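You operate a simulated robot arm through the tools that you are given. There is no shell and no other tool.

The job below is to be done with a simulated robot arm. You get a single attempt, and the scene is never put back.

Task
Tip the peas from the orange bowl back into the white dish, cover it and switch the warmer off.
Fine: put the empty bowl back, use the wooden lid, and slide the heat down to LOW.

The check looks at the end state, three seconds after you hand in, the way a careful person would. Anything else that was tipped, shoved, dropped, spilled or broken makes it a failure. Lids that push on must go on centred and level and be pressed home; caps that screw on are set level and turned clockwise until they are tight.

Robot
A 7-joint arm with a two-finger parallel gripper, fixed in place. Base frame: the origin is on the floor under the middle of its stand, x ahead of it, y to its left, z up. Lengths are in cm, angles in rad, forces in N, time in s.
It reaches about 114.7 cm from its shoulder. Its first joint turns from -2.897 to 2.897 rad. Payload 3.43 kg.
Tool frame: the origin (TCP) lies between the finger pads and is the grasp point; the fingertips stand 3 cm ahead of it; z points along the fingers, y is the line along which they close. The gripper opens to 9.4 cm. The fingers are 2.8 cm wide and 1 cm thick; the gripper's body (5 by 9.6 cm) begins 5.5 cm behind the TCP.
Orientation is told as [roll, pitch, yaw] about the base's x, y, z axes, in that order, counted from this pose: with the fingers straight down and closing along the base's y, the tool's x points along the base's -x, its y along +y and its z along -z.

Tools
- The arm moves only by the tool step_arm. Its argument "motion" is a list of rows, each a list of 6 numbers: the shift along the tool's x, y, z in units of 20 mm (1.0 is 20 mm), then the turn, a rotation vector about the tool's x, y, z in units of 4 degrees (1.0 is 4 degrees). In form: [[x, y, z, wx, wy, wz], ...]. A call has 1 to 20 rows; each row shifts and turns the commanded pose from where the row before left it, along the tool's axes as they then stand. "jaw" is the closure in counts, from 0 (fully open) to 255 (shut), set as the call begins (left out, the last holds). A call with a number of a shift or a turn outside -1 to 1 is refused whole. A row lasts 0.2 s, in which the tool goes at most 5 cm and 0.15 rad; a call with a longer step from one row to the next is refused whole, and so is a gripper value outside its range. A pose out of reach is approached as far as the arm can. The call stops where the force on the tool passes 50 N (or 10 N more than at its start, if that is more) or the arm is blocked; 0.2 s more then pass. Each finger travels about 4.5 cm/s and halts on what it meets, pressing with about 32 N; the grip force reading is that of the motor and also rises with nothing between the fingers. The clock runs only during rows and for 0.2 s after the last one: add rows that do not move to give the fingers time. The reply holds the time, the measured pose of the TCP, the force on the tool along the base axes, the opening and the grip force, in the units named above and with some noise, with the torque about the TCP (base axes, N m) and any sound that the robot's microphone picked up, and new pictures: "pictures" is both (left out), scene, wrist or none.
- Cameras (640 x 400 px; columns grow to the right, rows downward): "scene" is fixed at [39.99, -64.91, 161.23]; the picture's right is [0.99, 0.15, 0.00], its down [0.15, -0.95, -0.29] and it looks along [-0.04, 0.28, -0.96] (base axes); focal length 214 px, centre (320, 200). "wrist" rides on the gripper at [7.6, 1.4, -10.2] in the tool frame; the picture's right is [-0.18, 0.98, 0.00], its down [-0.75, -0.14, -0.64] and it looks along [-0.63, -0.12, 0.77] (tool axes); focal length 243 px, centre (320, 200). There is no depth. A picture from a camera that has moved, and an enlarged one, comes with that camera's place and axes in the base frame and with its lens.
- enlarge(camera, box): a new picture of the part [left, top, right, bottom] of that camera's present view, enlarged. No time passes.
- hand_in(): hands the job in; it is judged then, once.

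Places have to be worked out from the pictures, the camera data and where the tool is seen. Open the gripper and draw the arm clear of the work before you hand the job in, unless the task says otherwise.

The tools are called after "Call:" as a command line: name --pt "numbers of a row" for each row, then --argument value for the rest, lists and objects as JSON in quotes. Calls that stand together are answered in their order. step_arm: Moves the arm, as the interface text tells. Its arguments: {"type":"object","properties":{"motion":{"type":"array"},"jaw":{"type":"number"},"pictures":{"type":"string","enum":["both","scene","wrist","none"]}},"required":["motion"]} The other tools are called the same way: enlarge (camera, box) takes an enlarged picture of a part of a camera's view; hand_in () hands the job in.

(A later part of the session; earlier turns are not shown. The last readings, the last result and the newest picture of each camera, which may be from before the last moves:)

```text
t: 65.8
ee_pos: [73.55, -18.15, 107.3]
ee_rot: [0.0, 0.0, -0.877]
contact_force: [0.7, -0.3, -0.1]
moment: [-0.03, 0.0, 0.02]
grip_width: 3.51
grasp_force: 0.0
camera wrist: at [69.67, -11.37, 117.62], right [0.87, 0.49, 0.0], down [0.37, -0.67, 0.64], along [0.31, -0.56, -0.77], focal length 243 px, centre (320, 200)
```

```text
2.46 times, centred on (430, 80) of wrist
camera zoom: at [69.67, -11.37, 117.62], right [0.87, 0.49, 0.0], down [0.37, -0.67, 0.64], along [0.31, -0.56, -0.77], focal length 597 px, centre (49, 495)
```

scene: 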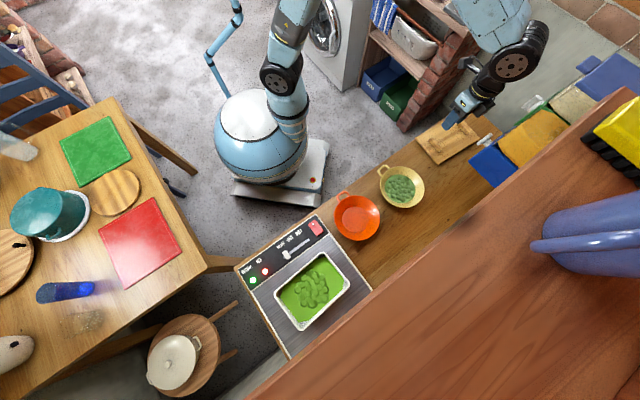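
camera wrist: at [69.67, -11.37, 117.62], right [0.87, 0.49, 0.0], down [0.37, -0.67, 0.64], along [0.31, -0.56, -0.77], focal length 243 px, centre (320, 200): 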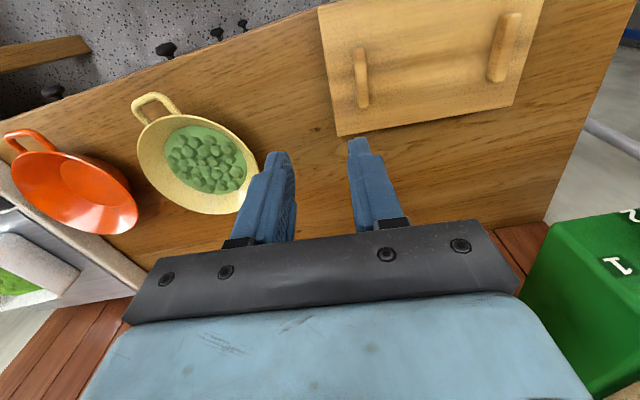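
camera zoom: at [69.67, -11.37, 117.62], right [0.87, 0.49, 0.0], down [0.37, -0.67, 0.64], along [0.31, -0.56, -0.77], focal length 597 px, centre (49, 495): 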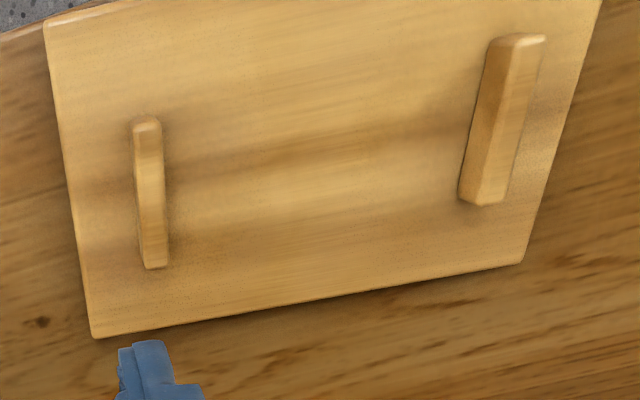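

Lid geometry: centre (82.5,-10.6), long axis at 40°, and near handle bar centred at (76.8,-15.2) with its top at z≈89. I'll move above that bar and descend part-way.

Call:
step_arm --pt "0.04 0.74 0 0 0 0" --pt "0.04 0.74 0 0 0 0" --pt "0.04 0.73 0 0 0 0" --pt "0 0 1 0 0 0" --pt "0 0 1 0 0 0" --pt "0 0 1 0 0 0" --pt "0 0 1 0 0 0" --pt "0 0 1 0 0 0" --jaw 120

Call:
enlarge --camera "wrist" --box '[200, 60, 460, 240]'

```text
t: 67.6
ee_pos: [76.76, -15.04, 97.19]
ee_rot: [0.0, 0.001, -0.876]
contact_force: [-0.6, 1.2, 0.5]
moment: [-0.01, -0.02, 0.02]
grip_width: 4.97
grasp_force: 0.1
camera wrist: at [72.94, -8.29, 107.49], right [0.87, 0.49, 0.0], down [0.37, -0.67, 0.64], along [0.31, -0.56, -0.77], focal length 243 px, centre (320, 200)
```

scene: 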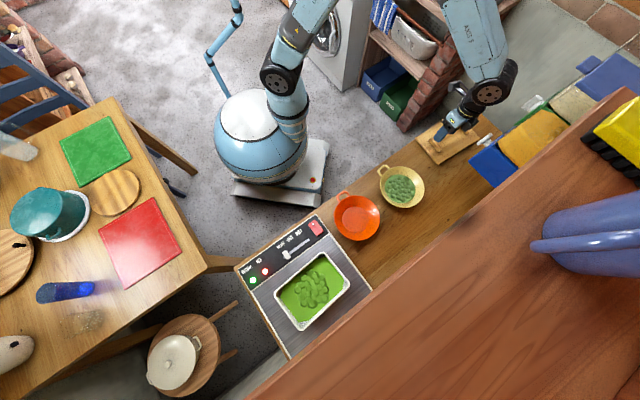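
wrist: 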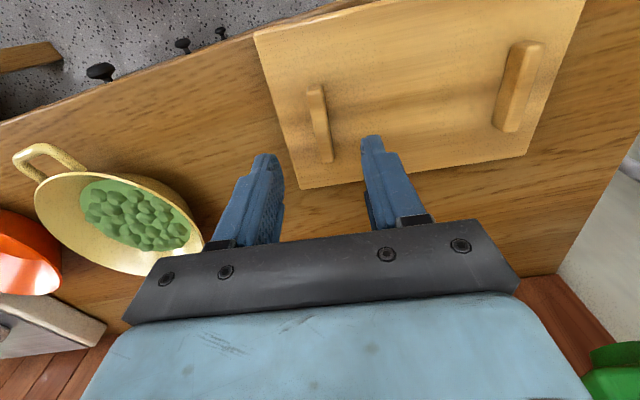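

```text
2.22 times, centred on (330, 150) of wrist
camera zoom: at [72.94, -8.29, 107.49], right [0.87, 0.49, 0.0], down [0.37, -0.67, 0.64], along [0.31, -0.56, -0.77], focal length 539 px, centre (298, 311)
```

zoom: 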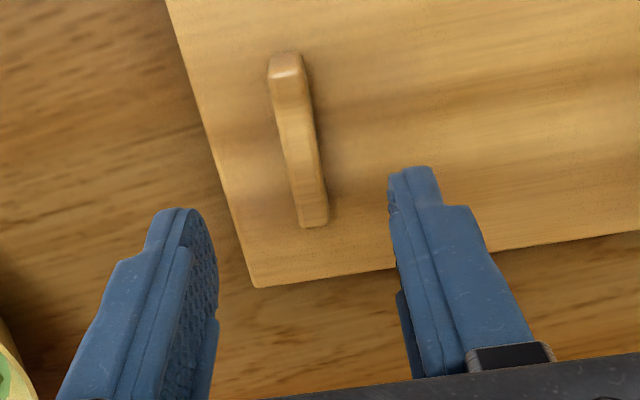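

The bar sits exactly midway between the fingers. Descending to straddle it with the tips just above the lid surface.

Call:
step_arm --pt "0 0 0.8 0 0 0" --pt "0 0 0.8 0 0 0" --pt "0 0 0.8 0 0 0" --pt "0 0 0.5 0 0 0" --pt "0 0 0.3 0 0 0"

Call:
enlarge --camera "wrist" --box '[200, 60, 460, 240]'

```text
t: 68.8
ee_pos: [76.57, -15.13, 90.86]
ee_rot: [0.0, 0.0, -0.876]
contact_force: [-0.5, 0.0, -0.9]
moment: [0.03, 0.01, 0.01]
grip_width: 4.98
grasp_force: 0.1
camera wrist: at [72.79, -8.31, 101.15], right [0.87, 0.49, 0.0], down [0.37, -0.67, 0.64], along [0.31, -0.56, -0.77], focal length 243 px, centre (320, 200)
```

scene: 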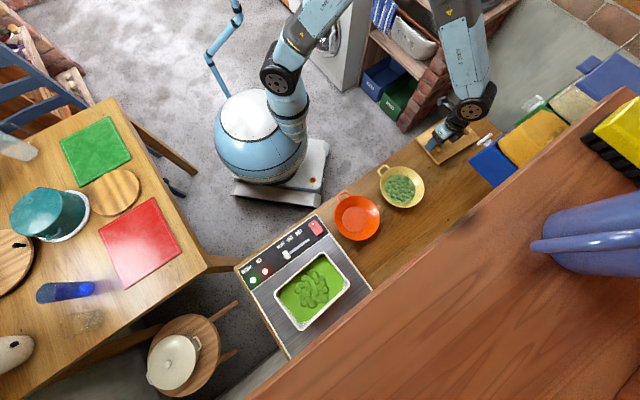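
wrist: 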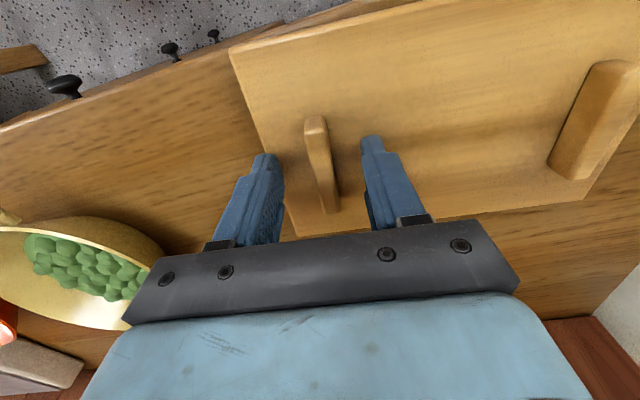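

```text
2.22 times, centred on (330, 150) of wrist
camera zoom: at [72.79, -8.31, 101.15], right [0.87, 0.49, 0.0], down [0.37, -0.67, 0.64], along [0.31, -0.56, -0.77], focal length 539 px, centre (298, 311)
```

zoom: 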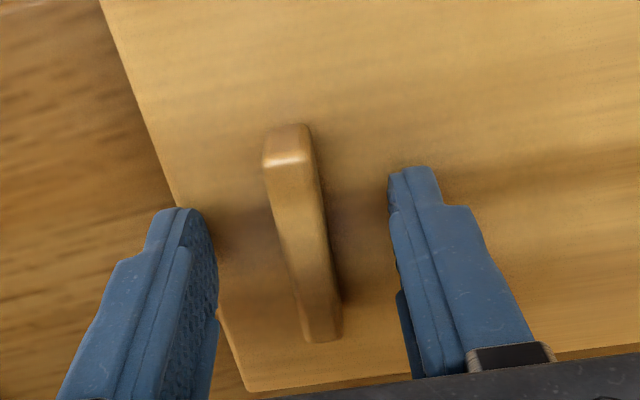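

Aligned. Final 4 mm down, then close on the bar.

Call:
step_arm --pt "0 0 0.2 0 0 0" --pt "0 0 0 0 0 0" --pictures "none"

Call:
step_arm --pt "0 0 0 0 0 0" --pt "0 0 0 0 0 0" --pt "0 0 0 0 0 0" --pt "0 0 0 0 0 0" --pt "0 0 0 0 0 0" --jaw 255

Call:
enlarge --camera "wrist" --box '[200, 60, 640, 240]'

```text
t: 69.4
ee_pos: [76.55, -15.0, 90.65]
ee_rot: [0.002, -0.002, -0.875]
contact_force: [-3.4, -0.3, 25.0]
moment: [-0.06, 0.48, 0.07]
grip_width: 4.95
grasp_force: 0.1
```

```text
t: 70.6
ee_pos: [76.77, -15.06, 90.72]
ee_rot: [0.002, -0.001, -0.876]
contact_force: [8.8, 5.4, 42.3]
moment: [-0.24, -0.49, 0.08]
grip_width: 1.16
grasp_force: 31.8
camera wrist: at [72.82, -8.22, 100.94], right [0.87, 0.49, 0.0], down [0.37, -0.67, 0.64], along [0.32, -0.56, -0.77], focal length 243 px, centre (320, 200)
```

scene: 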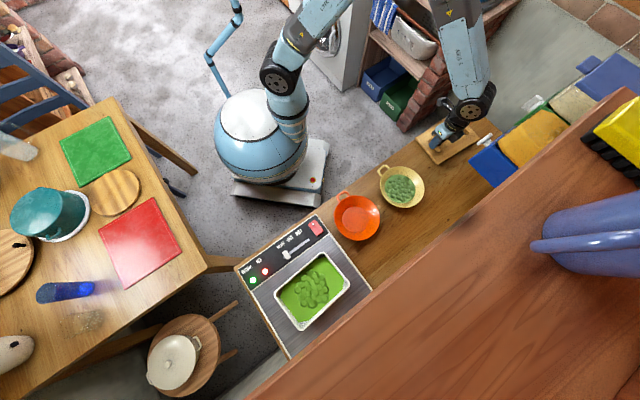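
wrist: 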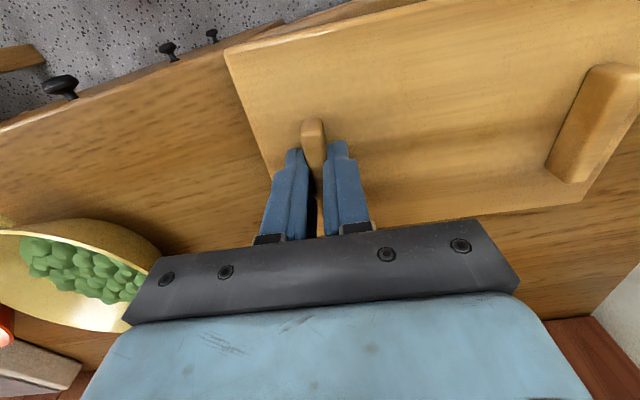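

```text
1.45 times, centred on (420, 150) of wrist
camera zoom: at [72.82, -8.22, 100.94], right [0.87, 0.49, 0.0], down [0.37, -0.67, 0.64], along [0.32, -0.56, -0.77], focal length 353 px, centre (174, 273)
```

zoom: 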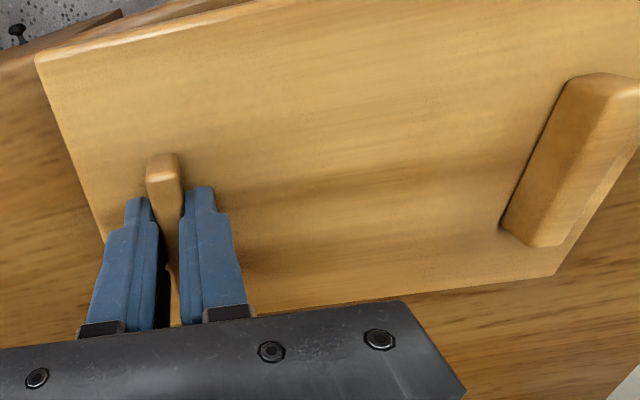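

Gripped (1.16 cm bar, 31.8 N); the tips are resting on the lid. I'll lift slowly 3 cm and check for sag.

Call:
step_arm --pt "0 0 -0.1 0 0 0" --pt "0 0 -0.2 0 0 0" --pt "0 0 -0.3 0 0 0" --pt "0 0 -0.3 0 0 0" --pt "0 0 -0.3 0 0 0" --pt "0 0 -0.3 0 0 0" --pt "0 0 0 0 0 0"

Call:
enlarge --camera "wrist" --box '[200, 0, 640, 240]'

Call:
enlarge --camera "scene" --box '[390, 80, 530, 200]'

```text
t: 72.2
ee_pos: [76.65, -15.14, 93.52]
ee_rot: [0.001, 0.0, -0.877]
contact_force: [0.4, -0.1, -2.5]
moment: [-0.11, 0.14, -0.01]
grip_width: 1.15
grasp_force: 31.9
camera wrist: at [72.95, -8.3, 103.79], right [0.87, 0.49, 0.0], down [0.37, -0.67, 0.64], along [0.31, -0.56, -0.77], focal length 243 px, centre (320, 200)
```

scene: 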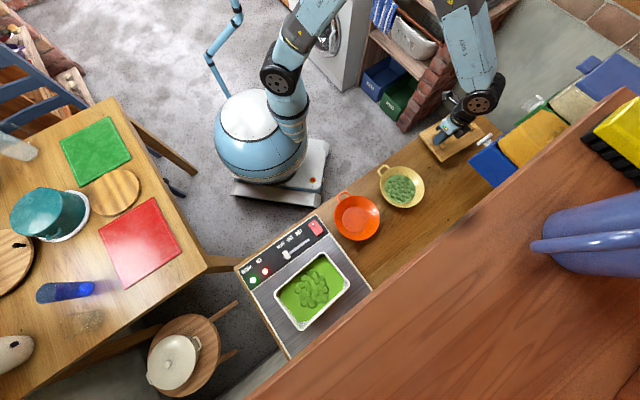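
wrist: 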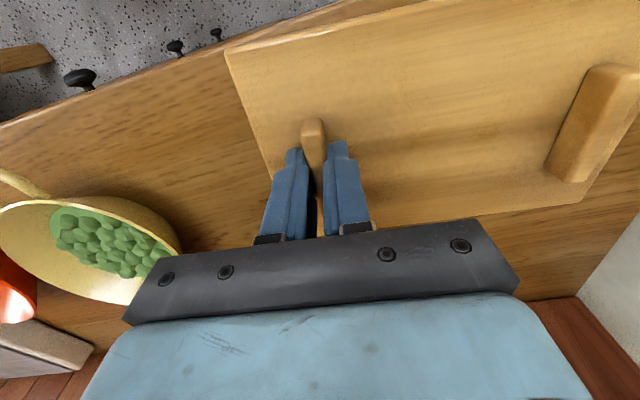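

```text
1.45 times, centred on (420, 120) of wrist
camera zoom: at [72.95, -8.3, 103.79], right [0.87, 0.49, 0.0], down [0.37, -0.67, 0.64], along [0.31, -0.56, -0.77], focal length 353 px, centre (174, 316)
```

zoom: 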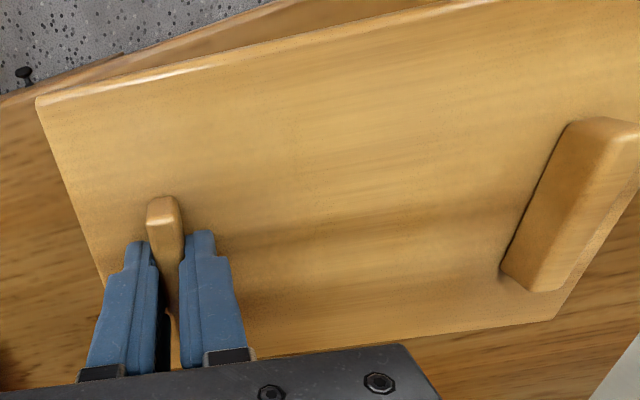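

```text
3.33 times, centred on (460, 140) of scene
camera zoom: at [39.99, -64.91, 161.23], right [0.99, 0.15, 0.0], down [0.15, -0.95, -0.29], along [-0.04, 0.28, -0.96], focal length 715 px, centre (-147, 400)
```

zoom: 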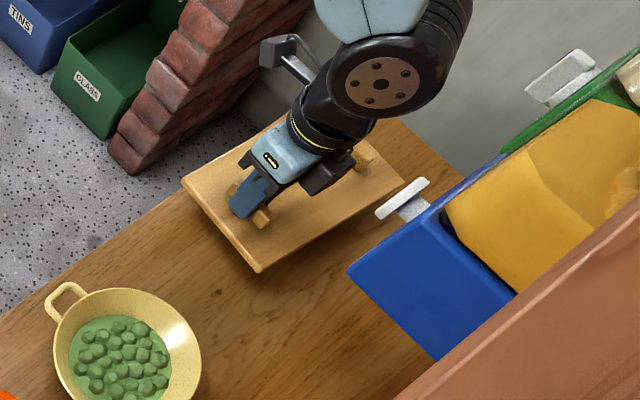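

The lid came up level and rigid (2.5 N) with its centre about 7.25 cm from the TCP along the tool's y. I'll measure the dish rim precisely before carrying it over.

Call:
enlarge --camera "scene" --box '[262, 240, 362, 340]'

```text
4.00 times, centred on (312, 290) of scene
camera zoom: at [39.99, -64.91, 161.23], right [0.99, 0.15, 0.0], down [0.15, -0.95, -0.29], along [-0.04, 0.28, -0.96], focal length 858 px, centre (352, -160)
```

zoom: 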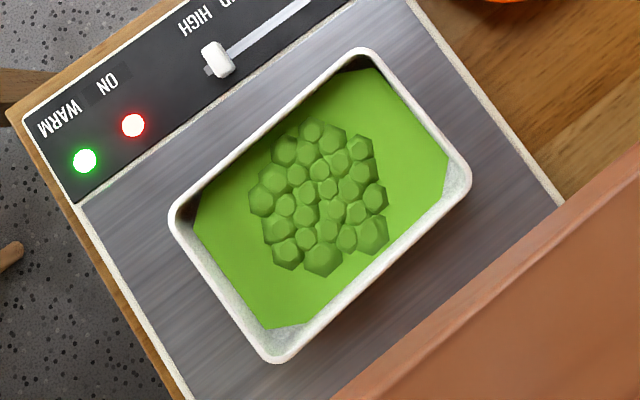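

Dish rim centre is about (38.95,-72.1) at z≈95.7, with its long axis near 48°. I'll lift the lid and carry it toward the dish, stopping short so I can see both together.

Call:
step_arm --pt "0 0 -0.5 0 0 0" --pt "0 0 -0.9 0 0 0" --pt "0 0 -1 0 0 0" --pt "0 0 -1 0 0 0" --pt "0 0 -1 0 0 0" --pt "0 0 -1 0 0 0" --pt "0 0 -0.8 0 0 0" --pt "-0.1 -0.5 0 0 0 0" --pt "-0.2 -0.95 0 0 0 0" --pt "-0.2 -0.95 0 0 0 0" --pt "-0.2 -0.95 0 0 0 0" --pt "-0.2 -0.95 0 0 0 0" --pt "-0.2 -0.95 0 0 0 0" --pt "-0.2 -0.95 0 0 0 0" --pt "-0.2 -0.95 0 0 0 0" --pt "-0.2 -0.95 0 0 0 0" --pt "-0.2 -0.95 0 0 0 0" --pt "-0.2 -0.95 0 0 0 0" --pt "-0.2 -0.95 0 0 0 0" --pt "-0.2 -0.95 0 0 0 0" --pictures "scene"

Call:
step_arm --pt "-0.2 -0.95 0 0 0 0" --pt "-0.2 -0.95 0 0 0 0" --pt "-0.2 -0.95 0 0 0 0" --pt "-0.2 -0.95 0 0 0 0" --pt "-0.2 -0.95 0 0 0 0" --pt "-0.2 -0.95 0 0 0 0" --pt "-0.2 -0.95 0 0 0 0" --pt "-0.2 -0.95 0 0 0 0" --pt "-0.2 -0.95 0 0 0 0" --pt "-0.2 -0.95 0 0 0 0" --pt "-0.2 -0.95 0 0 0 0" --pt "-0.2 -0.95 0 0 0 0" --pt "-0.15 -0.7 0 0 0 -0.7" --pt "-0.05 -0.3 0 0 0 -0.7" --pt "0 0 0 0 0 -0.7" --pt "0 0 0 0 0 0"

```text
t: 76.4
ee_pos: [61.72, -34.1, 105.88]
ee_rot: [-0.002, -0.001, -0.877]
contact_force: [0.2, 0.0, -2.9]
moment: [-0.11, 0.16, 0.0]
grip_width: 1.15
grasp_force: 32.0
```

scene: 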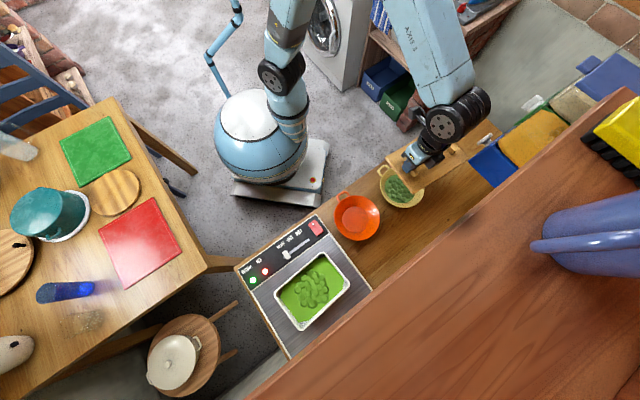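

```text
t: 79.8
ee_pos: [45.91, -54.06, 105.94]
ee_rot: [-0.001, 0.001, -0.73]
contact_force: [0.2, -0.2, -2.4]
moment: [-0.1, 0.14, 0.03]
grip_width: 1.16
grasp_force: 31.7
camera wrist: at [41.08, -47.93, 116.15], right [0.79, 0.61, 0.0], down [0.47, -0.61, 0.64], along [0.39, -0.51, -0.77], focal length 243 px, centre (320, 200)
```

scene: 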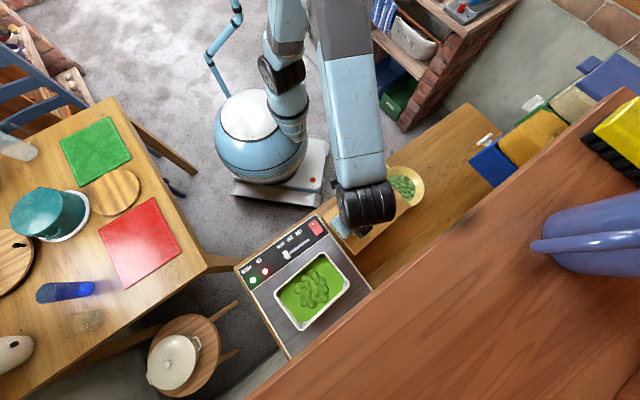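
wrist: 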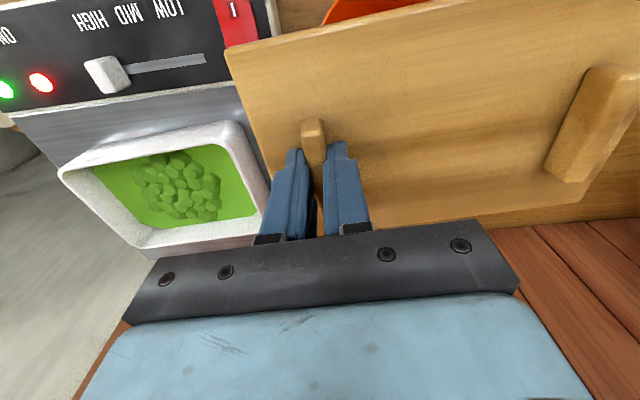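

Both dish and lid are in view. I'll zoom in to measure the rim.

Call:
enlarge --camera "wrist" --box '[40, 90, 300, 270]'

Call:
enlarge --camera "wrist" --box '[0, 0, 290, 130]'

```text
2.22 times, centred on (170, 180) of wrist
camera zoom: at [41.08, -47.93, 116.15], right [0.79, 0.61, 0.0], down [0.47, -0.61, 0.64], along [0.39, -0.51, -0.77], focal length 539 px, centre (653, 244)
```

zoom: 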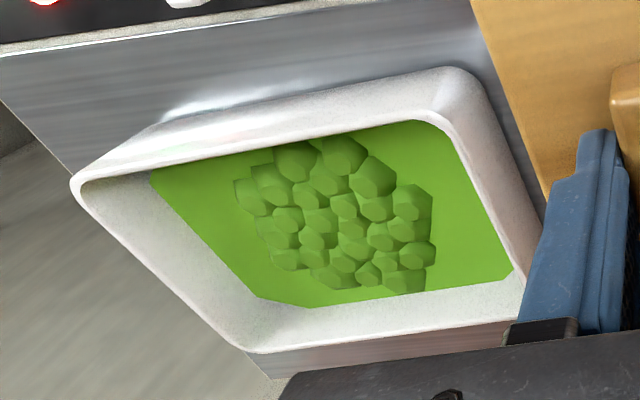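

```text
2.21 times, centred on (145, 65) of wrist
camera zoom: at [41.08, -47.93, 116.15], right [0.79, 0.61, 0.0], down [0.47, -0.61, 0.64], along [0.39, -0.51, -0.77], focal length 535 px, centre (706, 498)
```

zoom: 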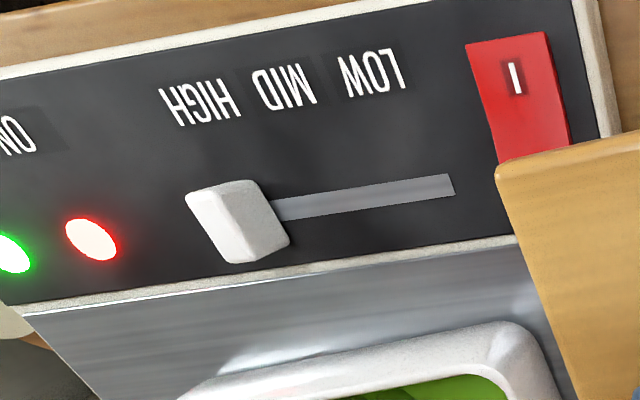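

Wrist and scene measurements agree: dish centre (38.9,-72.1), long axis 48.3°, and the lid's yaw already matches. I'll move the lid centre over the dish centre at the current height.

Call:
step_arm --pt "-0.12 -0.45 0 0 0 0" --pt "-0.238 -0.906 0 0 0 0" --pt "-0.238 -0.906 0 0 0 0" --pt "-0.238 -0.906 0 0 0 0" --pt "-0.238 -0.906 0 0 0 0" --pt "-0.238 -0.906 0 0 0 0" --pt "-0.238 -0.906 0 0 0 0" --pt "-0.238 -0.906 0 0 0 0" --pt "-0.238 -0.906 0 0 0 0" --pt "-0.238 -0.906 0 0 0 0" --pt "-0.238 -0.906 0 0 0 0" --pt "-0.238 -0.906 0 0 0 0" --pt "-0.238 -0.906 0 0 0 0" --pt "-0.238 -0.906 0 0 0 0" --pt "-0.12 -0.45 0 0 0 0" --pt "0 0 0 0 0 0"

Call:
enlarge --camera "scene" --box '[230, 220, 390, 360]'

```text
t: 83.2
ee_pos: [34.06, -77.5, 105.94]
ee_rot: [-0.001, 0.0, -0.727]
contact_force: [0.1, 0.2, -2.3]
moment: [-0.12, 0.11, 0.03]
grip_width: 1.15
grasp_force: 32.1
camera wrist: at [29.31, -71.25, 116.24], right [0.79, 0.61, 0.0], down [0.47, -0.61, 0.64], along [0.39, -0.51, -0.77], focal length 243 px, centre (320, 200)
```

scene: 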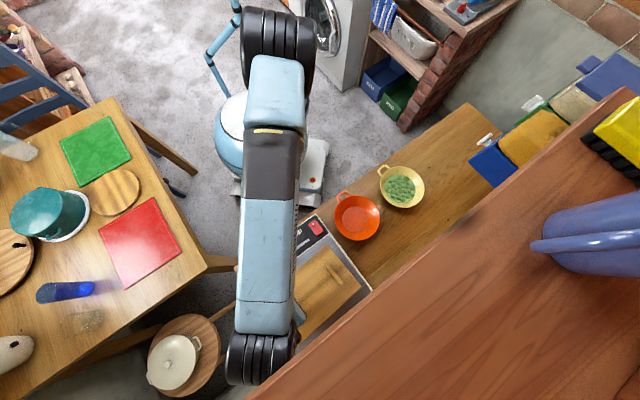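
wrist: 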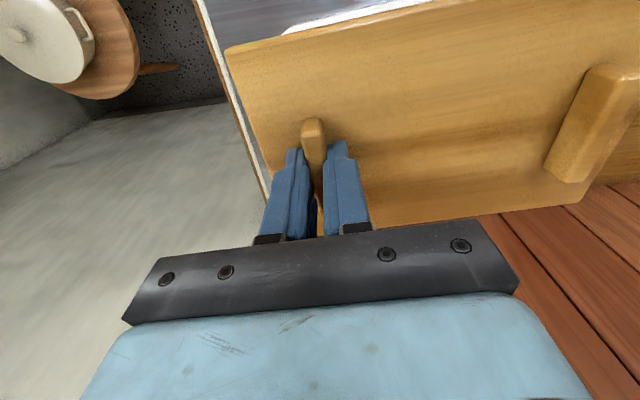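

```text
2.86 times, centred on (310, 290) of scene
camera zoom: at [39.99, -64.91, 161.23], right [0.99, 0.15, 0.0], down [0.15, -0.95, -0.29], along [-0.04, 0.28, -0.96], focal length 613 px, centre (349, -57)
```

zoom: 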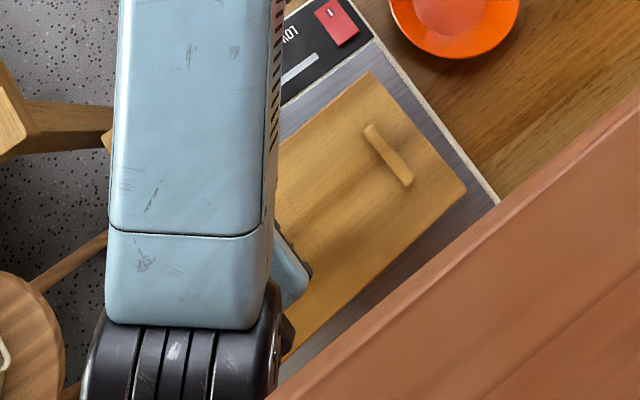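

From the scene view the lid centre computes to (39.0,-72.1), right over the dish centre and square to it. I'll lower 4.4 cm and then feel for contact.

Call:
step_arm --pt "0.06 0 0.5 0 0 0" --pt "0 0 0.5 0 0 0" --pt "0 0 0.5 0 0 0" --pt "0 0 0.4 0 0 0" --pt "0 0 0.3 0 0 0" --pt "0 0 0 0 0 0" --pictures "none"

Call:
step_arm --pt "0 0 0.15 0 0 0" --pt "0 0 0.15 0 0 0" --pt "0 0 0 0 0 0" --pictures "none"

```text
t: 84.6
ee_pos: [33.88, -77.26, 101.45]
ee_rot: [-0.001, 0.0, -0.729]
contact_force: [-0.8, 0.1, -2.4]
moment: [-0.12, 0.11, 0.02]
grip_width: 1.13
grasp_force: 32.2
```

```text
t: 85.4
ee_pos: [33.8, -77.33, 101.06]
ee_rot: [0.0, -0.001, -0.731]
contact_force: [-0.4, 0.4, -2.0]
moment: [-0.11, 0.11, -0.02]
grip_width: 1.15
grasp_force: 32.1
```

Call:
step_arm --pt "0 0 0.1 0 0 0" --pt "0 0 0.1 0 0 0" --pt "0 0 0 0 0 0"

Call:
enlarge --camera "wrist" --box '[200, 0, 640, 240]'

```text
t: 86.2
ee_pos: [33.92, -77.35, 100.6]
ee_rot: [0.002, 0.0, -0.728]
contact_force: [0.1, 0.2, -2.2]
moment: [-0.1, 0.13, -0.02]
grip_width: 1.16
grasp_force: 32.0
camera wrist: at [29.16, -71.16, 110.83], right [0.79, 0.61, 0.0], down [0.47, -0.61, 0.64], along [0.39, -0.51, -0.77], focal length 243 px, centre (320, 200)
```

scene: 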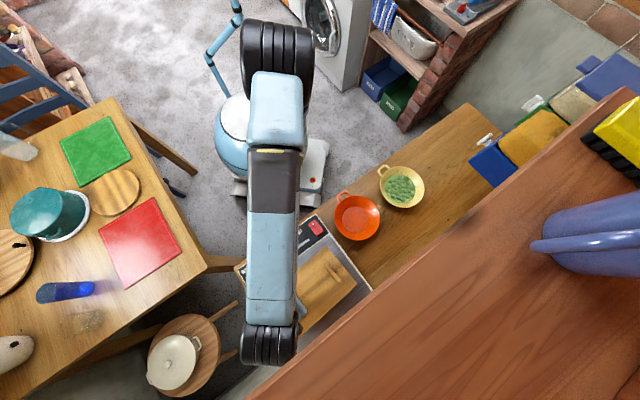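
wrist: 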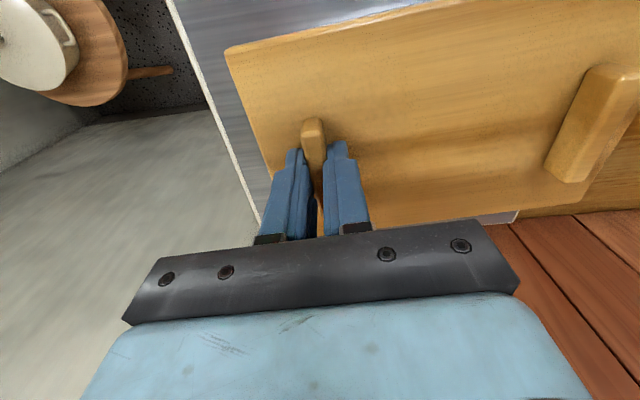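

```text
1.45 times, centred on (420, 120) of wrist
camera zoom: at [29.16, -71.16, 110.83], right [0.79, 0.61, 0.0], down [0.47, -0.61, 0.64], along [0.39, -0.51, -0.77], focal length 353 px, centre (174, 316)
```

zoom: 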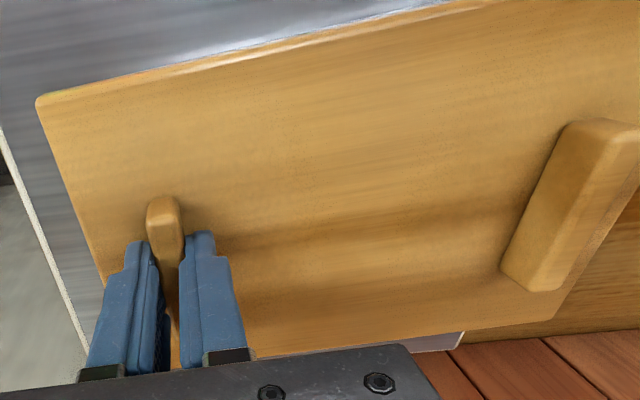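

No contact yet at lid-top z≈97.6. Continuing down in small steps.

Call:
step_arm --pt "0 0 0.1 0 0 0" --pt "0 0 0.1 0 0 0" --pt "0 0 0 0 0 0" --pictures "none"

Call:
step_arm --pt "0 0 0.1 0 0 0" --pt "0 0 0.1 0 0 0" --pt "0 0 0 0 0 0" --pictures "none"

```text
t: 87.0
ee_pos: [33.93, -77.43, 100.16]
ee_rot: [-0.001, 0.0, -0.729]
contact_force: [0.8, -0.3, -2.3]
moment: [-0.1, 0.08, 0.01]
grip_width: 1.15
grasp_force: 31.9
```

```text
t: 87.8
ee_pos: [33.9, -77.39, 99.79]
ee_rot: [-0.002, 0.001, -0.727]
contact_force: [-0.7, -0.7, 7.2]
moment: [0.36, 0.4, 0.0]
grip_width: 1.18
grasp_force: 32.1
```

Contact at TCP z≈99.8 (about 9 N, centred toward the near edge). I'll look at the seating from the cameras before pressing.

Call:
step_arm --pt "0 0 0.05 0 0 0" --pt "0 0 0 0 0 0"

Call:
enlarge --camera "wrist" --box '[180, 0, 640, 240]'

Call:
enlarge --camera "scene" --box '[270, 210, 380, 330]'

```text
t: 88.4
ee_pos: [34.0, -77.37, 99.88]
ee_rot: [-0.003, -0.001, -0.73]
contact_force: [-0.7, -1.8, 18.0]
moment: [0.44, 0.43, -0.01]
grip_width: 1.14
grasp_force: 32.1
camera wrist: at [29.13, -71.16, 110.06], right [0.79, 0.61, 0.0], down [0.47, -0.61, 0.64], along [0.39, -0.51, -0.77], focal length 243 px, centre (320, 200)
```

scene: 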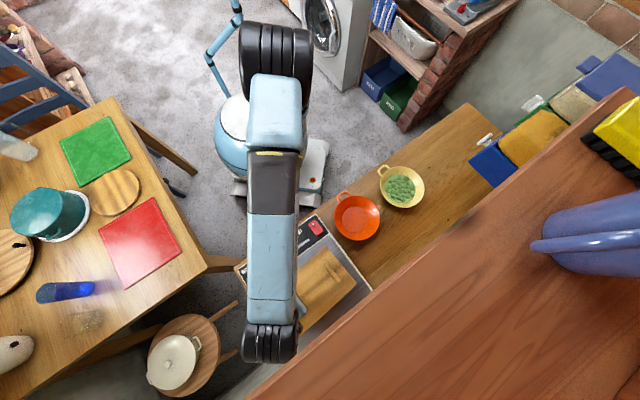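
wrist: 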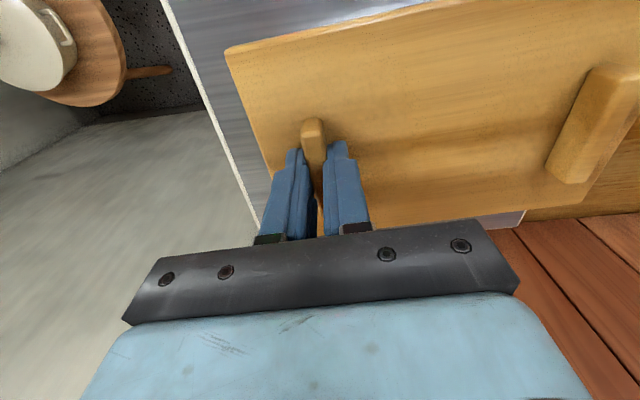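

```text
1.39 times, centred on (410, 120) of wrist
camera zoom: at [29.13, -71.16, 110.06], right [0.79, 0.61, 0.0], down [0.47, -0.61, 0.64], along [0.39, -0.51, -0.77], focal length 338 px, centre (195, 311)
```

zoom: 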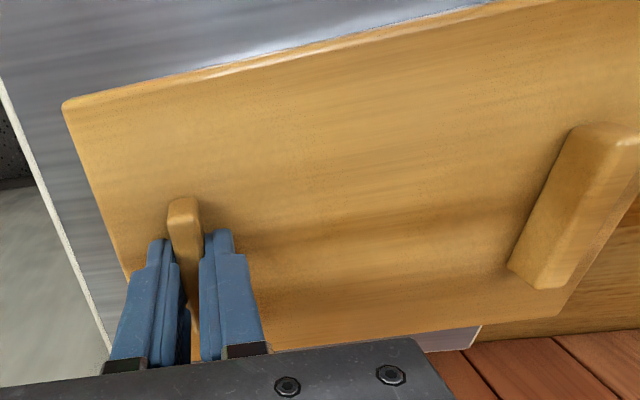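

```text
3.33 times, centred on (325, 270) of scene
camera zoom: at [39.99, -64.91, 161.23], right [0.99, 0.15, 0.0], down [0.15, -0.95, -0.29], along [-0.04, 0.28, -0.96], focal length 715 px, centre (303, -33)
```

zoom: 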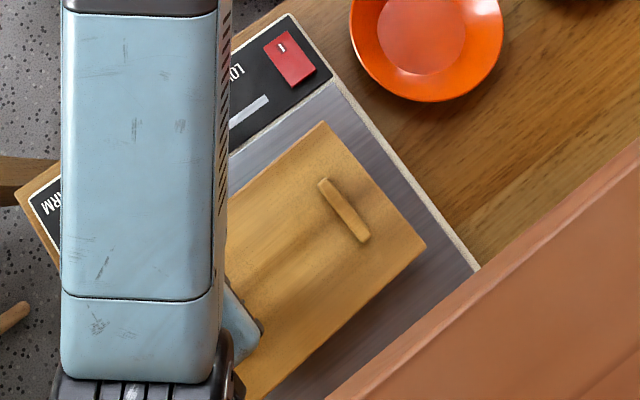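

The lid is resting flat on the rim with its centre computed at (38.8,-72.0), within 2 mm of the dish centre. I'll release the handle.

Call:
step_arm --pt "0 0 0 0 0 0" --pt "0 0 0 0 0 0" --pt "0 0 -0.15 0 0 0" --pt "0 0 0 0 0 0" --jaw 185

Call:
enlarge --camera "wrist" --box '[180, 0, 640, 240]'

Call:
enlarge --camera "scene" --box '[270, 210, 380, 330]'

```text
t: 89.4
ee_pos: [34.0, -77.29, 99.72]
ee_rot: [0.001, 0.002, -0.729]
contact_force: [0.1, 2.7, 5.5]
moment: [0.01, 0.01, -0.06]
grip_width: 2.49
grasp_force: 0.0
camera wrist: at [29.2, -71.15, 110.09], right [0.79, 0.61, 0.0], down [0.47, -0.61, 0.64], along [0.39, -0.51, -0.77], focal length 243 px, centre (320, 200)
```

scene: 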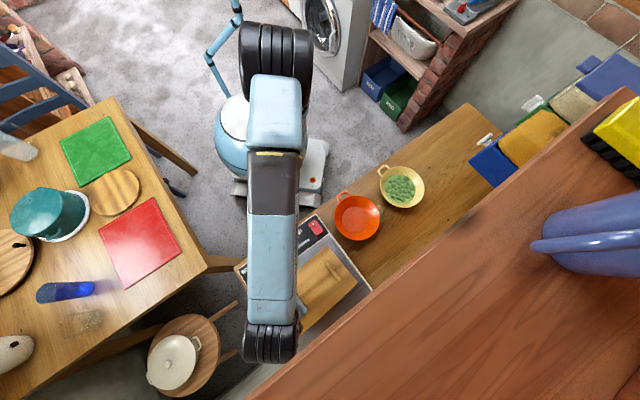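
wrist: 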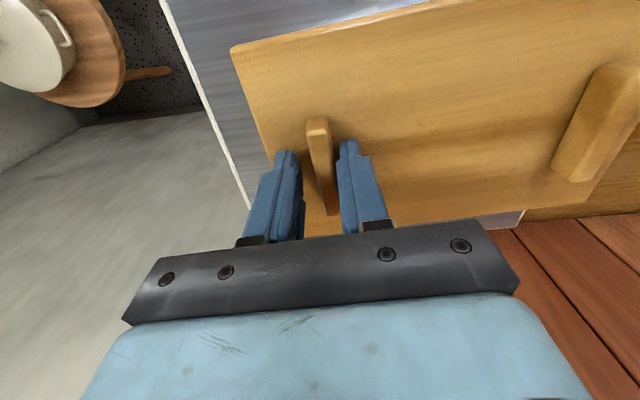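

```text
1.39 times, centred on (410, 120) of wrist
camera zoom: at [29.2, -71.15, 110.09], right [0.79, 0.61, 0.0], down [0.47, -0.61, 0.64], along [0.39, -0.51, -0.77], focal length 338 px, centre (195, 311)
```

zoom: 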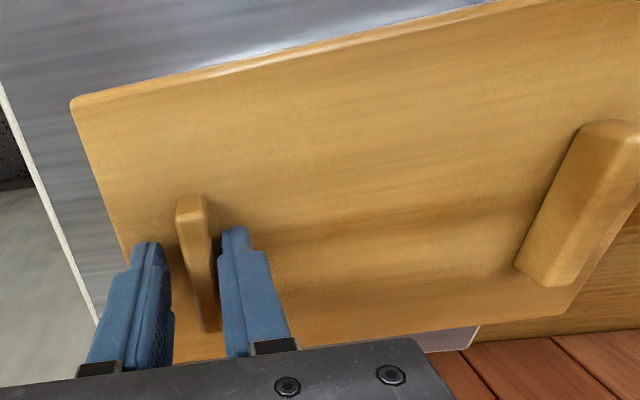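

```text
3.33 times, centred on (325, 270) of scene
camera zoom: at [39.99, -64.91, 161.23], right [0.99, 0.15, 0.0], down [0.15, -0.95, -0.29], along [-0.04, 0.28, -0.96], focal length 715 px, centre (303, -33)
```

zoom: 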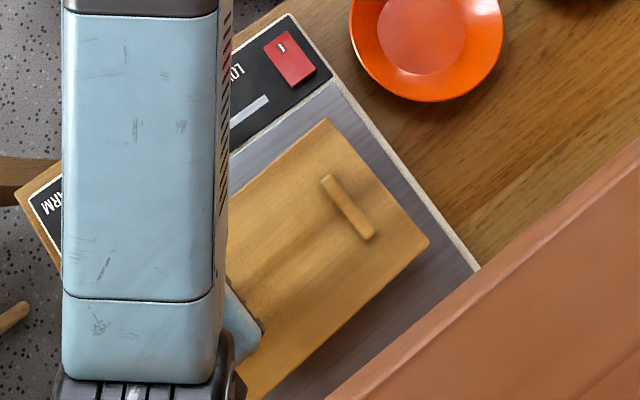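

Released; the lid shifted only a few millimetres as it settled. I'll raise clear of the handle and inspect.

Call:
step_arm --pt "0 0 -0.2 0 0 0" --pt "0 0 -0.4 0 0 0" --pt "0 0 -0.6 0 0 0" --pt "0 0 -0.8 0 0 0" --pt "0 0 0 0 0 0"

Call:
enlarge --camera "wrist" --box '[180, 0, 640, 260]'

```text
t: 90.6
ee_pos: [33.9, -77.29, 104.01]
ee_rot: [0.001, 0.002, -0.729]
contact_force: [0.8, -0.3, 0.5]
moment: [0.03, 0.01, -0.02]
grip_width: 2.57
grasp_force: 0.1
camera wrist: at [29.12, -71.13, 114.31], right [0.79, 0.61, 0.0], down [0.47, -0.61, 0.64], along [0.39, -0.51, -0.77], focal length 243 px, centre (320, 200)
```

scene: 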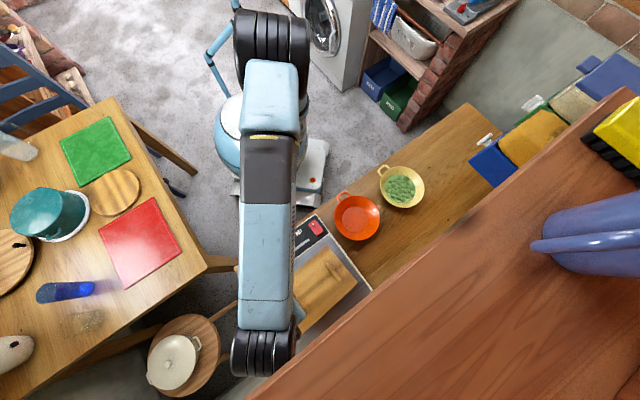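
wrist: 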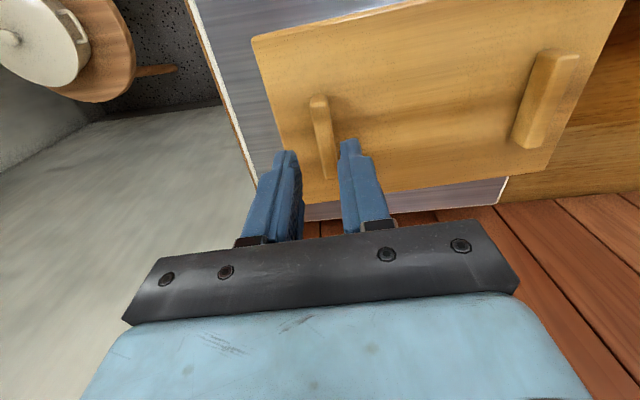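

```text
1.39 times, centred on (410, 130) of wrist
camera zoom: at [29.12, -71.13, 114.31], right [0.79, 0.61, 0.0], down [0.47, -0.61, 0.64], along [0.39, -0.51, -0.77], focal length 338 px, centre (195, 297)
```

zoom: 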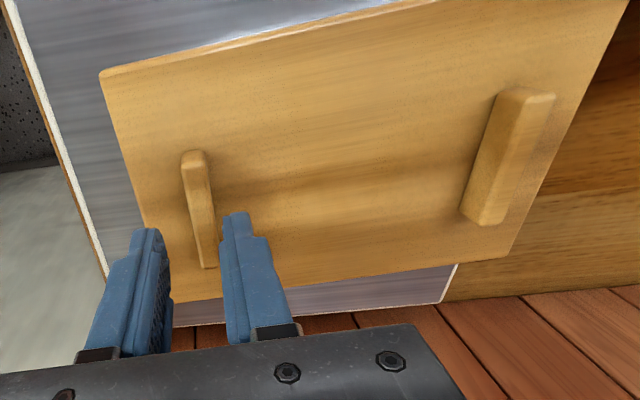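

I'll back the arm off toward the robot to get an unobstructed view of the lid on the dish.

Call:
step_arm --pt "0 0 -0.8 0 0 0" --pt "0.3 0 -0.6 0 0 0" --pt "0.9 0.2 -0.2 0 0 0" --pt "0.9 0.3 0 0 0 0" --pt "0.9 0.3 0 0 0 0" --pt "0.9 0.3 0 0 0 0" --pt "0.9 0.3 0 0 0 0" --pt "0.9 0.3 0 0 0 0" --pt "0.9 0.3 0 0 0 0" --pt "0.9 0.3 0 0 0 0" --pt "0.9 0.3 0 0 0 0"

Call:
enlarge --camera "scene" --box '[260, 230, 370, 340]'

Call:
enlarge --camera "wrist" --box '[160, 0, 560, 240]'

```text
t: 93.0
ee_pos: [24.98, -62.39, 107.1]
ee_rot: [0.0, 0.002, -0.729]
contact_force: [0.7, -0.8, -0.3]
moment: [0.06, 0.03, 0.02]
grip_width: 2.59
grasp_force: 0.0
camera wrist: at [20.1, -56.26, 117.28], right [0.79, 0.61, 0.0], down [0.47, -0.61, 0.64], along [0.39, -0.51, -0.77], focal length 243 px, centre (320, 200)
```

scene: 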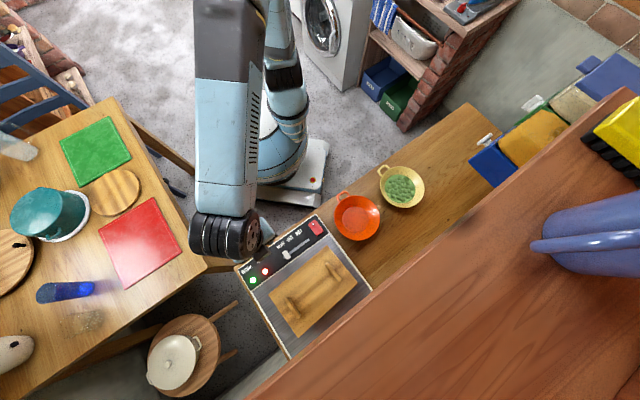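
wrist: 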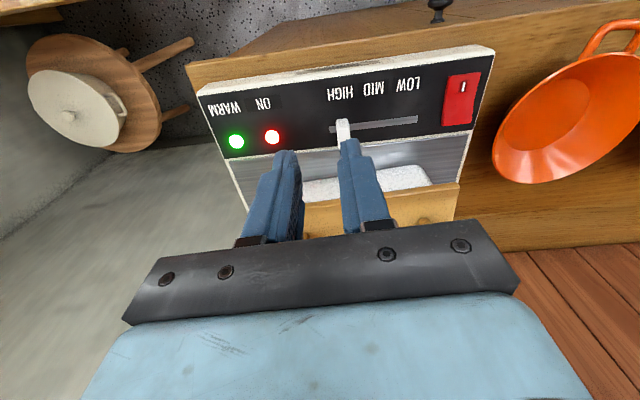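

```text
3.64 times, centred on (315, 285) of scene
camera zoom: at [39.99, -64.91, 161.23], right [0.99, 0.15, 0.0], down [0.15, -0.95, -0.29], along [-0.04, 0.28, -0.96], focal length 780 px, centre (338, -109)
```

zoom: 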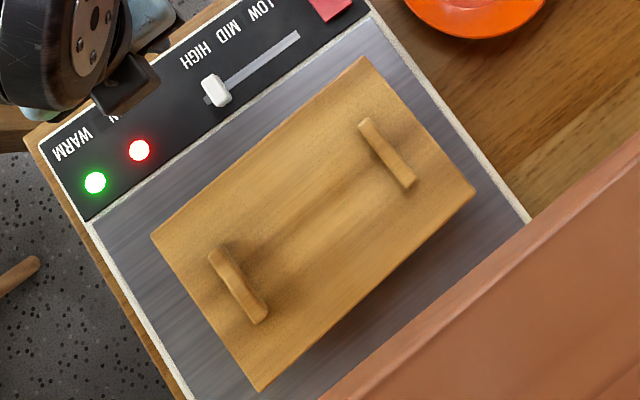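

```text
1.60 times, centred on (360, 120) of wrist
camera zoom: at [20.1, -56.26, 117.28], right [0.79, 0.61, 0.0], down [0.47, -0.61, 0.64], along [0.39, -0.51, -0.77], focal length 388 px, centre (256, 328)
```

zoom: 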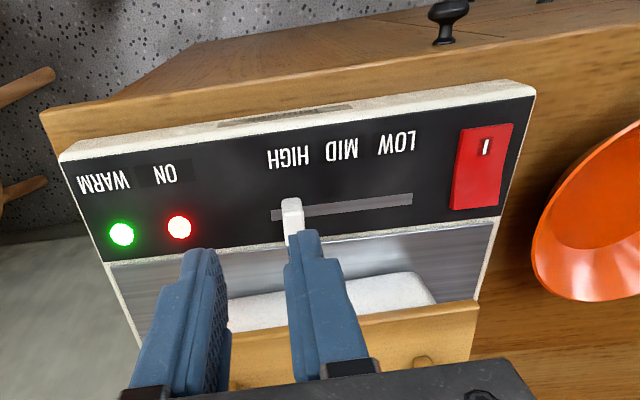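

The lid covers the dish squarely, about 4 mm off centre lengthwise at most. I'll take a lower side view to check it's level and seated.

Call:
step_arm --pt "0.15 0.82 0.3 0 0 0" --pt "0.15 0.82 0.35 0 0 0" --pt "0.15 0.82 0.35 0 0 0" --pt "0.15 0.82 0.35 0 0 0" --pt "0.15 0.82 0.35 0 0 0" --pt "0.15 0.82 0.35 0 0 0" --pt "0.15 0.82 0.35 0 0 0" --pt "0.15 0.82 0.35 0 0 0" --pt "0.15 0.82 0.35 0 0 0" --pt "0.15 0.82 0.35 0 0 0" --pt "0 0 0 0 -1 0" --pt "0 0 0 0 -1 0" --pt "0 0 0 0 -1 0" --pt "0 0 0 0 -1 0" --pt "0 0 0 0 -1 0"

Call:
enlarge --camera "wrist" --box '[0, 60, 320, 260]'

```text
t: 96.2
ee_pos: [33.56, -48.01, 100.24]
ee_rot: [-0.001, -0.348, -0.732]
contact_force: [-1.0, 0.4, 0.8]
moment: [-0.04, 0.01, -0.02]
grip_width: 2.57
grasp_force: 0.1
camera wrist: at [26.58, -39.81, 107.32], right [0.78, 0.62, 0.06], down [0.27, -0.43, 0.86], along [0.56, -0.66, -0.5], focal length 243 px, centre (320, 200)
```

scene: 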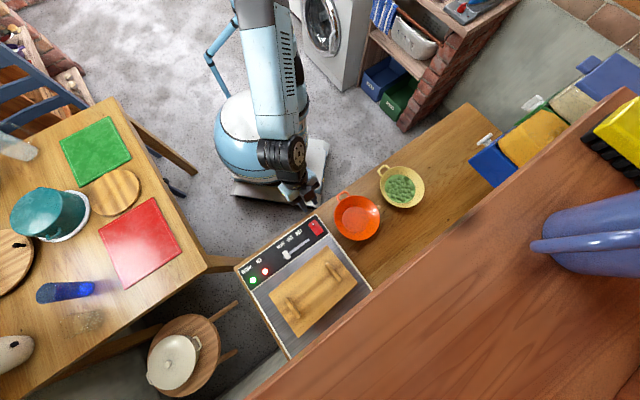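
wrist: 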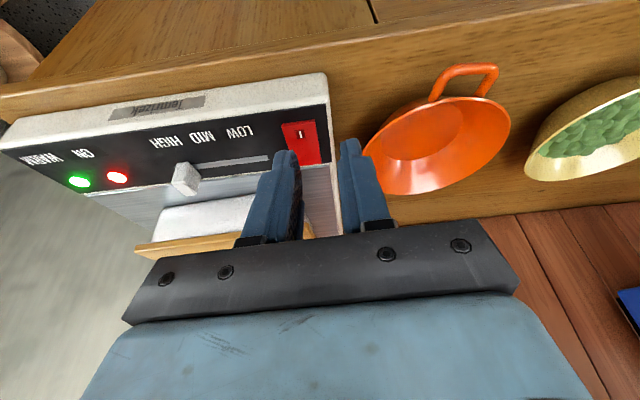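

```text
2.00 times, centred on (160, 160) of wrist
camera zoom: at [26.58, -39.81, 107.32], right [0.78, 0.62, 0.06], down [0.27, -0.43, 0.86], along [0.56, -0.66, -0.5], focal length 485 px, centre (640, 280)
```

zoom: 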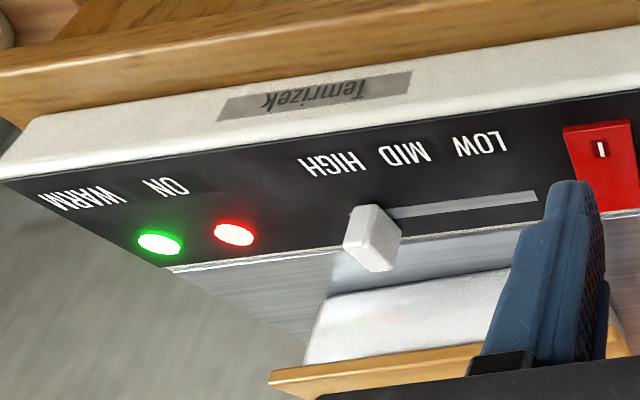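

The lid rests flat on the rim with no gap, and the dish hasn't moved. Next is the slider: the knob is at about (29.2,-63.7), top near z≈93, and the slot runs toward LOW along azimuth ~44°. I'll straighten the tool, close the fingers and move to the HIGH side of the knob.

Call:
step_arm --pt "0 0 0 0 1 0" --pt "0 0 0 0 1 0" --pt "0 0 0 0 1 0" --pt "0 0 0 0 1 0" --pt "0 0 0 0 1 0" --pt "0 0 0 0 0 1" --pt "-0.458 -0.926 0 0 0 0" --pt "-0.458 -0.926 0 0 0 0" --pt "-0.458 -0.926 0 0 0 0" --pt "-0.458 -0.926 0 0 0 0" --pt "-0.458 -0.926 0 0 0 0" --pt "-0.458 -0.926 0 0 0 0" --pt "-0.458 -0.926 0 0 0 0" --pt "-0.458 -0.926 0 0 0 0" --pt "-0.458 -0.926 0 0 0 0" --pt "0 0 0 0 0 0" --jaw 255

Call:
enlarge --camera "wrist" --box '[200, 40, 500, 240]'

Call:
enlarge --camera "scene" --box '[230, 210, 350, 310]'

```text
t: 99.6
ee_pos: [27.28, -65.69, 100.34]
ee_rot: [0.001, 0.001, -0.801]
contact_force: [0.1, -0.1, 0.6]
moment: [0.0, 0.03, -0.03]
grip_width: 0.0
grasp_force: 32.4
camera wrist: at [23.04, -59.16, 110.55], right [0.83, 0.55, 0.0], down [0.42, -0.64, 0.64], along [0.36, -0.53, -0.77], focal length 243 px, centre (320, 200)
```

scene: 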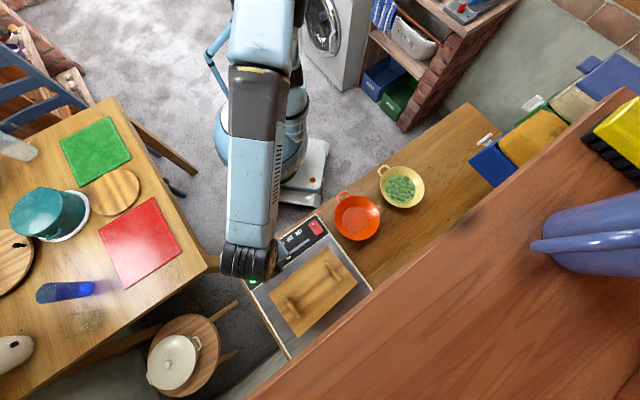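
wrist: 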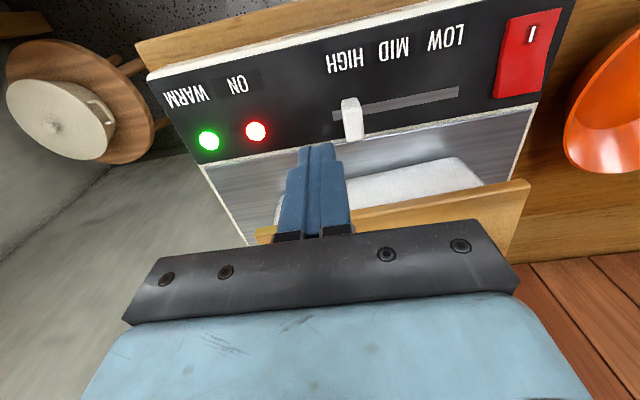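

```text
2.00 times, centred on (350, 140) of wrist
camera zoom: at [23.04, -59.16, 110.55], right [0.83, 0.55, 0.0], down [0.42, -0.64, 0.64], along [0.36, -0.53, -0.77], focal length 485 px, centre (260, 320)
```

zoom: 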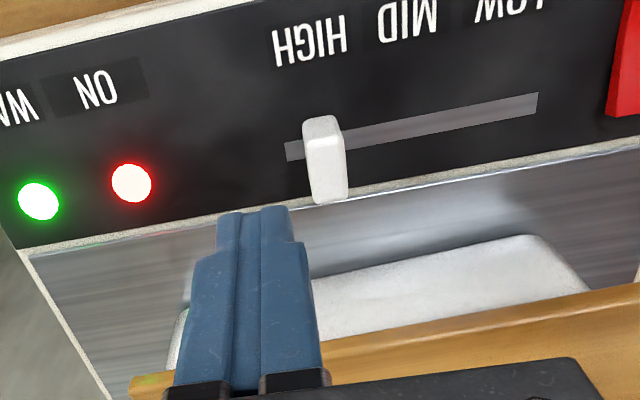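

```text
4.00 times, centred on (290, 260) of scene
camera zoom: at [39.99, -64.91, 161.23], right [0.99, 0.15, 0.0], down [0.15, -0.95, -0.29], along [-0.04, 0.28, -0.96], focal length 858 px, centre (440, -40)
```

zoom: 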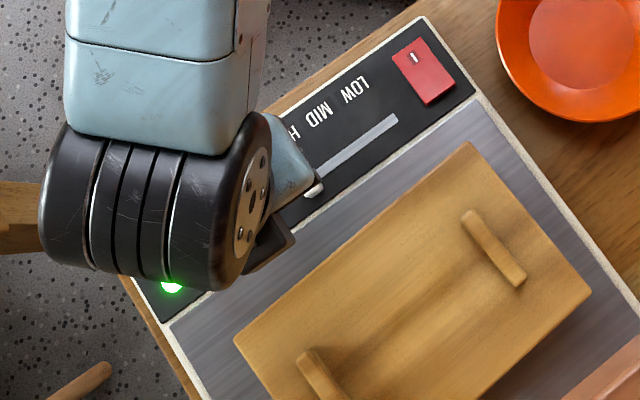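

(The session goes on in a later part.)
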